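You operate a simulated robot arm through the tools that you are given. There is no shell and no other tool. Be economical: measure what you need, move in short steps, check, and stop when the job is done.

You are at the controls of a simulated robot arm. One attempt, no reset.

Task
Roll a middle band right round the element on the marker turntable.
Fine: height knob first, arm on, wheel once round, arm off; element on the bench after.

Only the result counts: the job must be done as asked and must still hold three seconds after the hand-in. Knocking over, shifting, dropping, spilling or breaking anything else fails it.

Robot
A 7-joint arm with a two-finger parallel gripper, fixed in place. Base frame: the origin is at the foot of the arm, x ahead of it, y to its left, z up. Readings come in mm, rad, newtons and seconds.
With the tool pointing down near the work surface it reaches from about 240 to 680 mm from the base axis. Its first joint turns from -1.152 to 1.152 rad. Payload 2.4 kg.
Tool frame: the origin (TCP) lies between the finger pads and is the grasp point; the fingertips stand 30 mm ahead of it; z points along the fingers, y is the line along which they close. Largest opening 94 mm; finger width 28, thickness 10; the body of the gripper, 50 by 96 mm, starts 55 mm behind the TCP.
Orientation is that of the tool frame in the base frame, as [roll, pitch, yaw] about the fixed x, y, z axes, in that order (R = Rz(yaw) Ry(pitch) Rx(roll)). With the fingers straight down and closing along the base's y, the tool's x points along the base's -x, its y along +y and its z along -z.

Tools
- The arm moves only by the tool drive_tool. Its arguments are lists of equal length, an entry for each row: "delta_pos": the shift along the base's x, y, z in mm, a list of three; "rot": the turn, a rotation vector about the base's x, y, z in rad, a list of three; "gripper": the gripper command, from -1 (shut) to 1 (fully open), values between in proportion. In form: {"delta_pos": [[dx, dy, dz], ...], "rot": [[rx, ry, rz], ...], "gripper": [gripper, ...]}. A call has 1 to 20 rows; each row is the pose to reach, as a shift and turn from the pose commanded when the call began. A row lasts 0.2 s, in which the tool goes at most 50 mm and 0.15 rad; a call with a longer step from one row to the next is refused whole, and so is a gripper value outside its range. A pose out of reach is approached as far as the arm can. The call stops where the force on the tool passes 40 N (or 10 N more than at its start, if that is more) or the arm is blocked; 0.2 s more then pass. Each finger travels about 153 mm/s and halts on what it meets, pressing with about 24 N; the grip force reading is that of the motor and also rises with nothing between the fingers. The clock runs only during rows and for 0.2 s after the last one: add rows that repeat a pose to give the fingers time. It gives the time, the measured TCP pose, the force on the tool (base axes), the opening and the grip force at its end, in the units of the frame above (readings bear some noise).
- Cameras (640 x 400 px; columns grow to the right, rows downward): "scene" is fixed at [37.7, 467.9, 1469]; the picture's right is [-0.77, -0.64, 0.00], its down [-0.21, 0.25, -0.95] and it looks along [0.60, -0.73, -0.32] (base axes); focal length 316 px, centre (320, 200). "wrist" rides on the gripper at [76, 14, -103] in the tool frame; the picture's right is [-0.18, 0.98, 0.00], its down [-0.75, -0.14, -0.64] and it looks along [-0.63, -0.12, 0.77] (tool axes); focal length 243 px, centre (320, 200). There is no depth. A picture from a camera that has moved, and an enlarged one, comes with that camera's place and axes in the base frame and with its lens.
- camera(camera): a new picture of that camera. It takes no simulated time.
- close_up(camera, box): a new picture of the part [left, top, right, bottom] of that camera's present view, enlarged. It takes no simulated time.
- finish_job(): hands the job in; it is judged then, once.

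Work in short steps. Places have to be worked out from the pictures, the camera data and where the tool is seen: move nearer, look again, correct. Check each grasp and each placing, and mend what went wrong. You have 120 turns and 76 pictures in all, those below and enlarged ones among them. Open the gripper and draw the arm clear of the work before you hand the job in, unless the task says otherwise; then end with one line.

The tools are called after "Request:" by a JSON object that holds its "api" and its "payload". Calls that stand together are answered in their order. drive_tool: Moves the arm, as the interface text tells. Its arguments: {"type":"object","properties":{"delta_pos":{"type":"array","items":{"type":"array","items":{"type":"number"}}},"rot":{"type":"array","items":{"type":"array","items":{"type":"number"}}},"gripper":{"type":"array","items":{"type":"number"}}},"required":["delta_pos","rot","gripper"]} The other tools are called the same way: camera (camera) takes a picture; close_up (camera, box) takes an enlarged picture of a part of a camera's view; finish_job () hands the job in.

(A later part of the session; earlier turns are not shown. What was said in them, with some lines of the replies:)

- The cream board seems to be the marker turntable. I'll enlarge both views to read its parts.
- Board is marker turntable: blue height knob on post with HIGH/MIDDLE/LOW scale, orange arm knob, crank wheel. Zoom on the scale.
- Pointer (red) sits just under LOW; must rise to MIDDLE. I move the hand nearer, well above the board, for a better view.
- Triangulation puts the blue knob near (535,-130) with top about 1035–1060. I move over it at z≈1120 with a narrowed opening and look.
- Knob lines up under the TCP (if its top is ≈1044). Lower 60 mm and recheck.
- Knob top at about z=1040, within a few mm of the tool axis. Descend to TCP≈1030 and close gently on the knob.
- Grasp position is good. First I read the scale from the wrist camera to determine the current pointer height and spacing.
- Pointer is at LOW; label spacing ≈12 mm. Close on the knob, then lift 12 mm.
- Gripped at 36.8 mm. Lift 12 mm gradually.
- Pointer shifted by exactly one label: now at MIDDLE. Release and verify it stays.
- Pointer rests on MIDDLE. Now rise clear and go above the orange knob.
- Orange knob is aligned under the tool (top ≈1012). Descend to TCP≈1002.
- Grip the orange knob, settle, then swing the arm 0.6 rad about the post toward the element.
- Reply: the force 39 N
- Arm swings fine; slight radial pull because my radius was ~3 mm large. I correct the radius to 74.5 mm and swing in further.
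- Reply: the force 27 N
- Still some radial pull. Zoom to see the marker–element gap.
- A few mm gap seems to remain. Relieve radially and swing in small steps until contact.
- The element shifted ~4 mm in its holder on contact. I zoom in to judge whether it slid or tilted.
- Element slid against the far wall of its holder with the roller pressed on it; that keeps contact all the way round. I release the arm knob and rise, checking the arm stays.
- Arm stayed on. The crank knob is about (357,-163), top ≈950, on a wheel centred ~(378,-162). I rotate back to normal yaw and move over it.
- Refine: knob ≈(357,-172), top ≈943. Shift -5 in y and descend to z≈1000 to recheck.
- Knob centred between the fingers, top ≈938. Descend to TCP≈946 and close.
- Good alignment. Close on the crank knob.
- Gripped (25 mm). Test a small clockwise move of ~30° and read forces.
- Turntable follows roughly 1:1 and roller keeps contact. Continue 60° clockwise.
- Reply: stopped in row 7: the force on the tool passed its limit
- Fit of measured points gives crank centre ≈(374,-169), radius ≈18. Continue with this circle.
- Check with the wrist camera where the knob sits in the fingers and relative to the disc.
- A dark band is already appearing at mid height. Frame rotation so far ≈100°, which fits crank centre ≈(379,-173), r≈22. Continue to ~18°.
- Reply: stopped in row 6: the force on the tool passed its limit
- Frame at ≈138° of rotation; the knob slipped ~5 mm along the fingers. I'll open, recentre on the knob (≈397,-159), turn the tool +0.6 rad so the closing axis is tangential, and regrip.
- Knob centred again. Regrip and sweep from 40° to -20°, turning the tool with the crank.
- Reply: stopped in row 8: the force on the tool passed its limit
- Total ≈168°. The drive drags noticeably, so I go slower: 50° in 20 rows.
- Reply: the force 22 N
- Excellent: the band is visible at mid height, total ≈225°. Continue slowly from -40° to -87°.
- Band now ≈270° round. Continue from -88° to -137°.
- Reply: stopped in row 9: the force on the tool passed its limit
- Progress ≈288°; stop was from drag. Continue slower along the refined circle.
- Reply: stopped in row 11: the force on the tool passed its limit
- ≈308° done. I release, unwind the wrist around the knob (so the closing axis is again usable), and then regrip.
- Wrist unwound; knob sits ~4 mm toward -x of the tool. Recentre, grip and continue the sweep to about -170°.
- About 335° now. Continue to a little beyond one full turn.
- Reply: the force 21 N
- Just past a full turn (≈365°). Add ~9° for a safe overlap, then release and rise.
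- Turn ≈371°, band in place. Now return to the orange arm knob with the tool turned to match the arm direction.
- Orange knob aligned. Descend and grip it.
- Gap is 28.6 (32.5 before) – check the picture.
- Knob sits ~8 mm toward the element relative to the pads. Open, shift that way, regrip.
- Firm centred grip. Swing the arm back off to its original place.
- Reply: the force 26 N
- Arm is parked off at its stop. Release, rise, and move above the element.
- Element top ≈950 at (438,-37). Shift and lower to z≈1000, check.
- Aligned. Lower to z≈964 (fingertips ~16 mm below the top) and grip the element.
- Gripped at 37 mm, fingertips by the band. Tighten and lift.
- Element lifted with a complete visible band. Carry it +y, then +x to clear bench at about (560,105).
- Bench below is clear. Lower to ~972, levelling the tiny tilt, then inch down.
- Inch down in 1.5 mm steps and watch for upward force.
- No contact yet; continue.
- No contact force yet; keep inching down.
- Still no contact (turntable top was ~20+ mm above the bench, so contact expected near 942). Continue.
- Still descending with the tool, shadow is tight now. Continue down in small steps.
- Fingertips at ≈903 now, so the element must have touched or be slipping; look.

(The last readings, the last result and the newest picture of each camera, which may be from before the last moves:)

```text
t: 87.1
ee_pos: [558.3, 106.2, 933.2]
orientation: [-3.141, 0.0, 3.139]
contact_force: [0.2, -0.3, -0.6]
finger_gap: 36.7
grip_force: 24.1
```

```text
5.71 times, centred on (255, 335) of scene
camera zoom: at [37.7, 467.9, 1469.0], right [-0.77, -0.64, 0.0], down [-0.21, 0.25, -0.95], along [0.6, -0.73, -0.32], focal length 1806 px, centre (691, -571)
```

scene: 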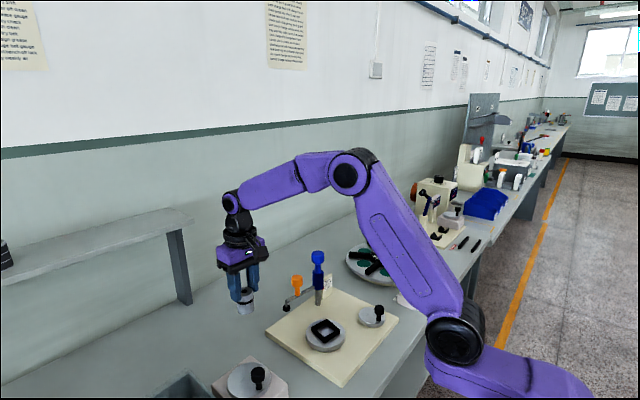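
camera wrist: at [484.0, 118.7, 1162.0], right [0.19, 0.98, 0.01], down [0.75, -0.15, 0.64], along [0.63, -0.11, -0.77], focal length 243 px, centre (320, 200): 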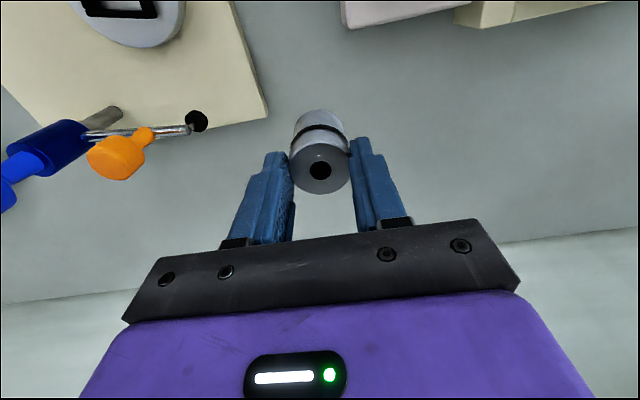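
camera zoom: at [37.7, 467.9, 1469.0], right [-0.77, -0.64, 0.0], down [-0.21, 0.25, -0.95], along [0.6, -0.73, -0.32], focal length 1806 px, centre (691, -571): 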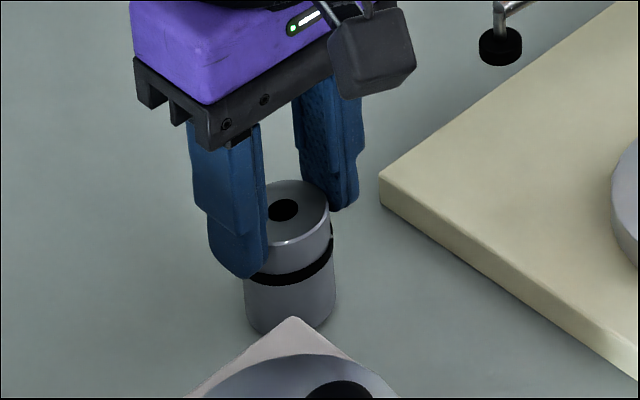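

Element has not slipped and hangs ≈28 mm below the tips; the bench is simply lower than 895 here. Keep inching down.

Request:
{"api": "drive_tool", "payload": {"delta_pos": [[0, 0, -1], [0, 0, -2], [0, 0, -3], [0, 0, -4], [0, 0, -5], [0, 0, -6], [0, 0, -6]], "rot": [[0, 0, 0], [0, 0, 0], [0, 0, 0], [0, 0, 0], [0, 0, 0], [0, 0, 0], [0, 0, 0]], "gripper": [-0.8, -0.8, -0.8, -0.8, -0.8, -0.8, -0.8]}}

```text
t: 88.7
ee_pos: [559.8, 106.1, 929.4]
orientation: [-3.141, 0.003, 3.137]
contact_force: [-4.6, -0.2, 19.4]
finger_gap: 36.8
grip_force: 24.1
```

Contact: 19 N upward at z≈929. Ease up 2 mm and open gently.

Request:
{"api": "drive_tool", "payload": {"delta_pos": [[0, 0, 1.5], [0, 0, 2], [0, 0, 2], [0, 0, 2], [0, 0, 2], [0, 0, 2]], "rot": [[0, 0, 0], [0, 0, 0], [0, 0, 0], [0, 0, 0], [0, 0, 0], [0, 0, 0]], "gripper": [-0.8, -0.8, -0.3, -0.1, 0.1, 0.3]}}

Request:
{"api": "drive_tool", "payload": {"delta_pos": [[0, 0, 20], [0, 0, 50], [0, 0, 90], [0, 0, 130], [-30, 0, 160], [-60, 0, 190], [-60, 0, 190]], "rot": [[0, 0, 0], [0, 0, 0], [0, 0, 0], [0, 0, 0], [0, 0, 0], [0, 0, 0], [0, 0, 0]], "gripper": [0.4, 0.4, 0.4, 0.5, 0.8, 1, 1]}}

Request:
{"api": "close_up", "payload": {"camera": "scene", "box": [210, 240, 400, 380]}}

Request:
{"api": "camera", "payload": {"camera": "wrist"}}

```text
t: 90.1
ee_pos: [559.4, 105.8, 929.4]
orientation: [3.14, 0.002, 3.14]
contact_force: [0.3, -0.1, -0.1]
finger_gap: 61.3
grip_force: 0.1
```

```text
t: 91.7
ee_pos: [497.6, 106.8, 1121.1]
orientation: [-3.141, 0.001, 3.138]
contact_force: [0.0, 0.2, -0.2]
finger_gap: 93.9
grip_force: 0.0
```

```text
2.86 times, centred on (305, 310) of scene
camera zoom: at [37.7, 467.9, 1469.0], right [-0.77, -0.64, 0.0], down [-0.21, 0.25, -0.95], along [0.6, -0.73, -0.32], focal length 903 px, centre (363, -114)
```

zoom: 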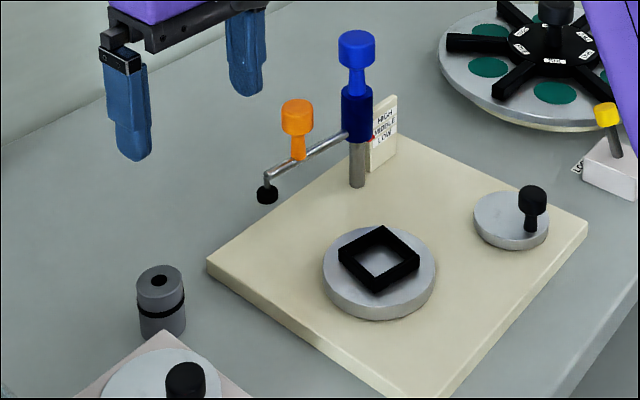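

```text
1 pictures are left
camera wrist: at [421.9, 121.5, 1223.0], right [0.19, 0.98, 0.0], down [0.75, -0.14, 0.64], along [0.63, -0.12, -0.77], focal length 243 px, centre (320, 200)
```

wrist: 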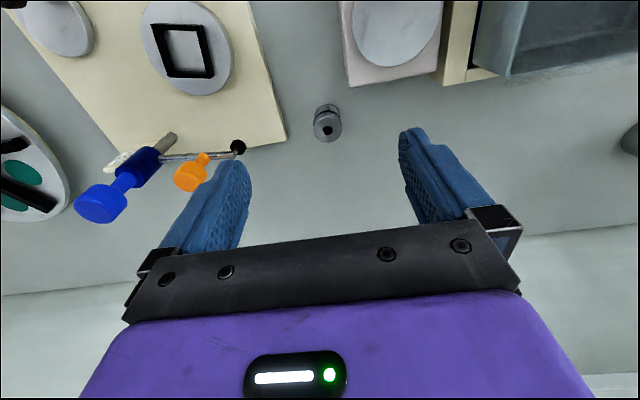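

The element stands upright on the bench and the arm is clear. One last close look at the band.

Request:
{"api": "close_up", "payload": {"camera": "scene", "box": [240, 325, 282, 365]}}

```text
10.00 times, centred on (261, 345) of scene
camera zoom: at [37.7, 467.9, 1469.0], right [-0.77, -0.64, 0.0], down [-0.21, 0.25, -0.95], along [0.6, -0.73, -0.32], focal length 3160 px, centre (910, -1250)
```

zoom: 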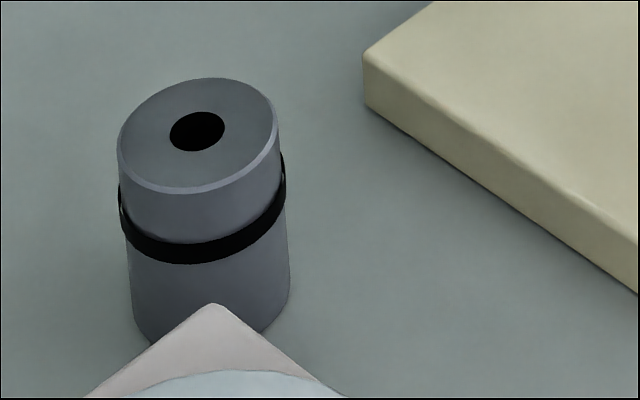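

The band is unbroken on the visible side, the element stands on the bench, the roller arm is off and the gripper is open and clear. Handing in.

Request:
{"api": "finish_job", "payload": {}}

```text
The job is handed in.
```

I rolled the middle band round the element: height knob at MIDDLE, arm on, wheel turned about 371°, arm off. The element now stands upright on the bench; the band is unbroken on the side I could see, but I had no view of the far side.
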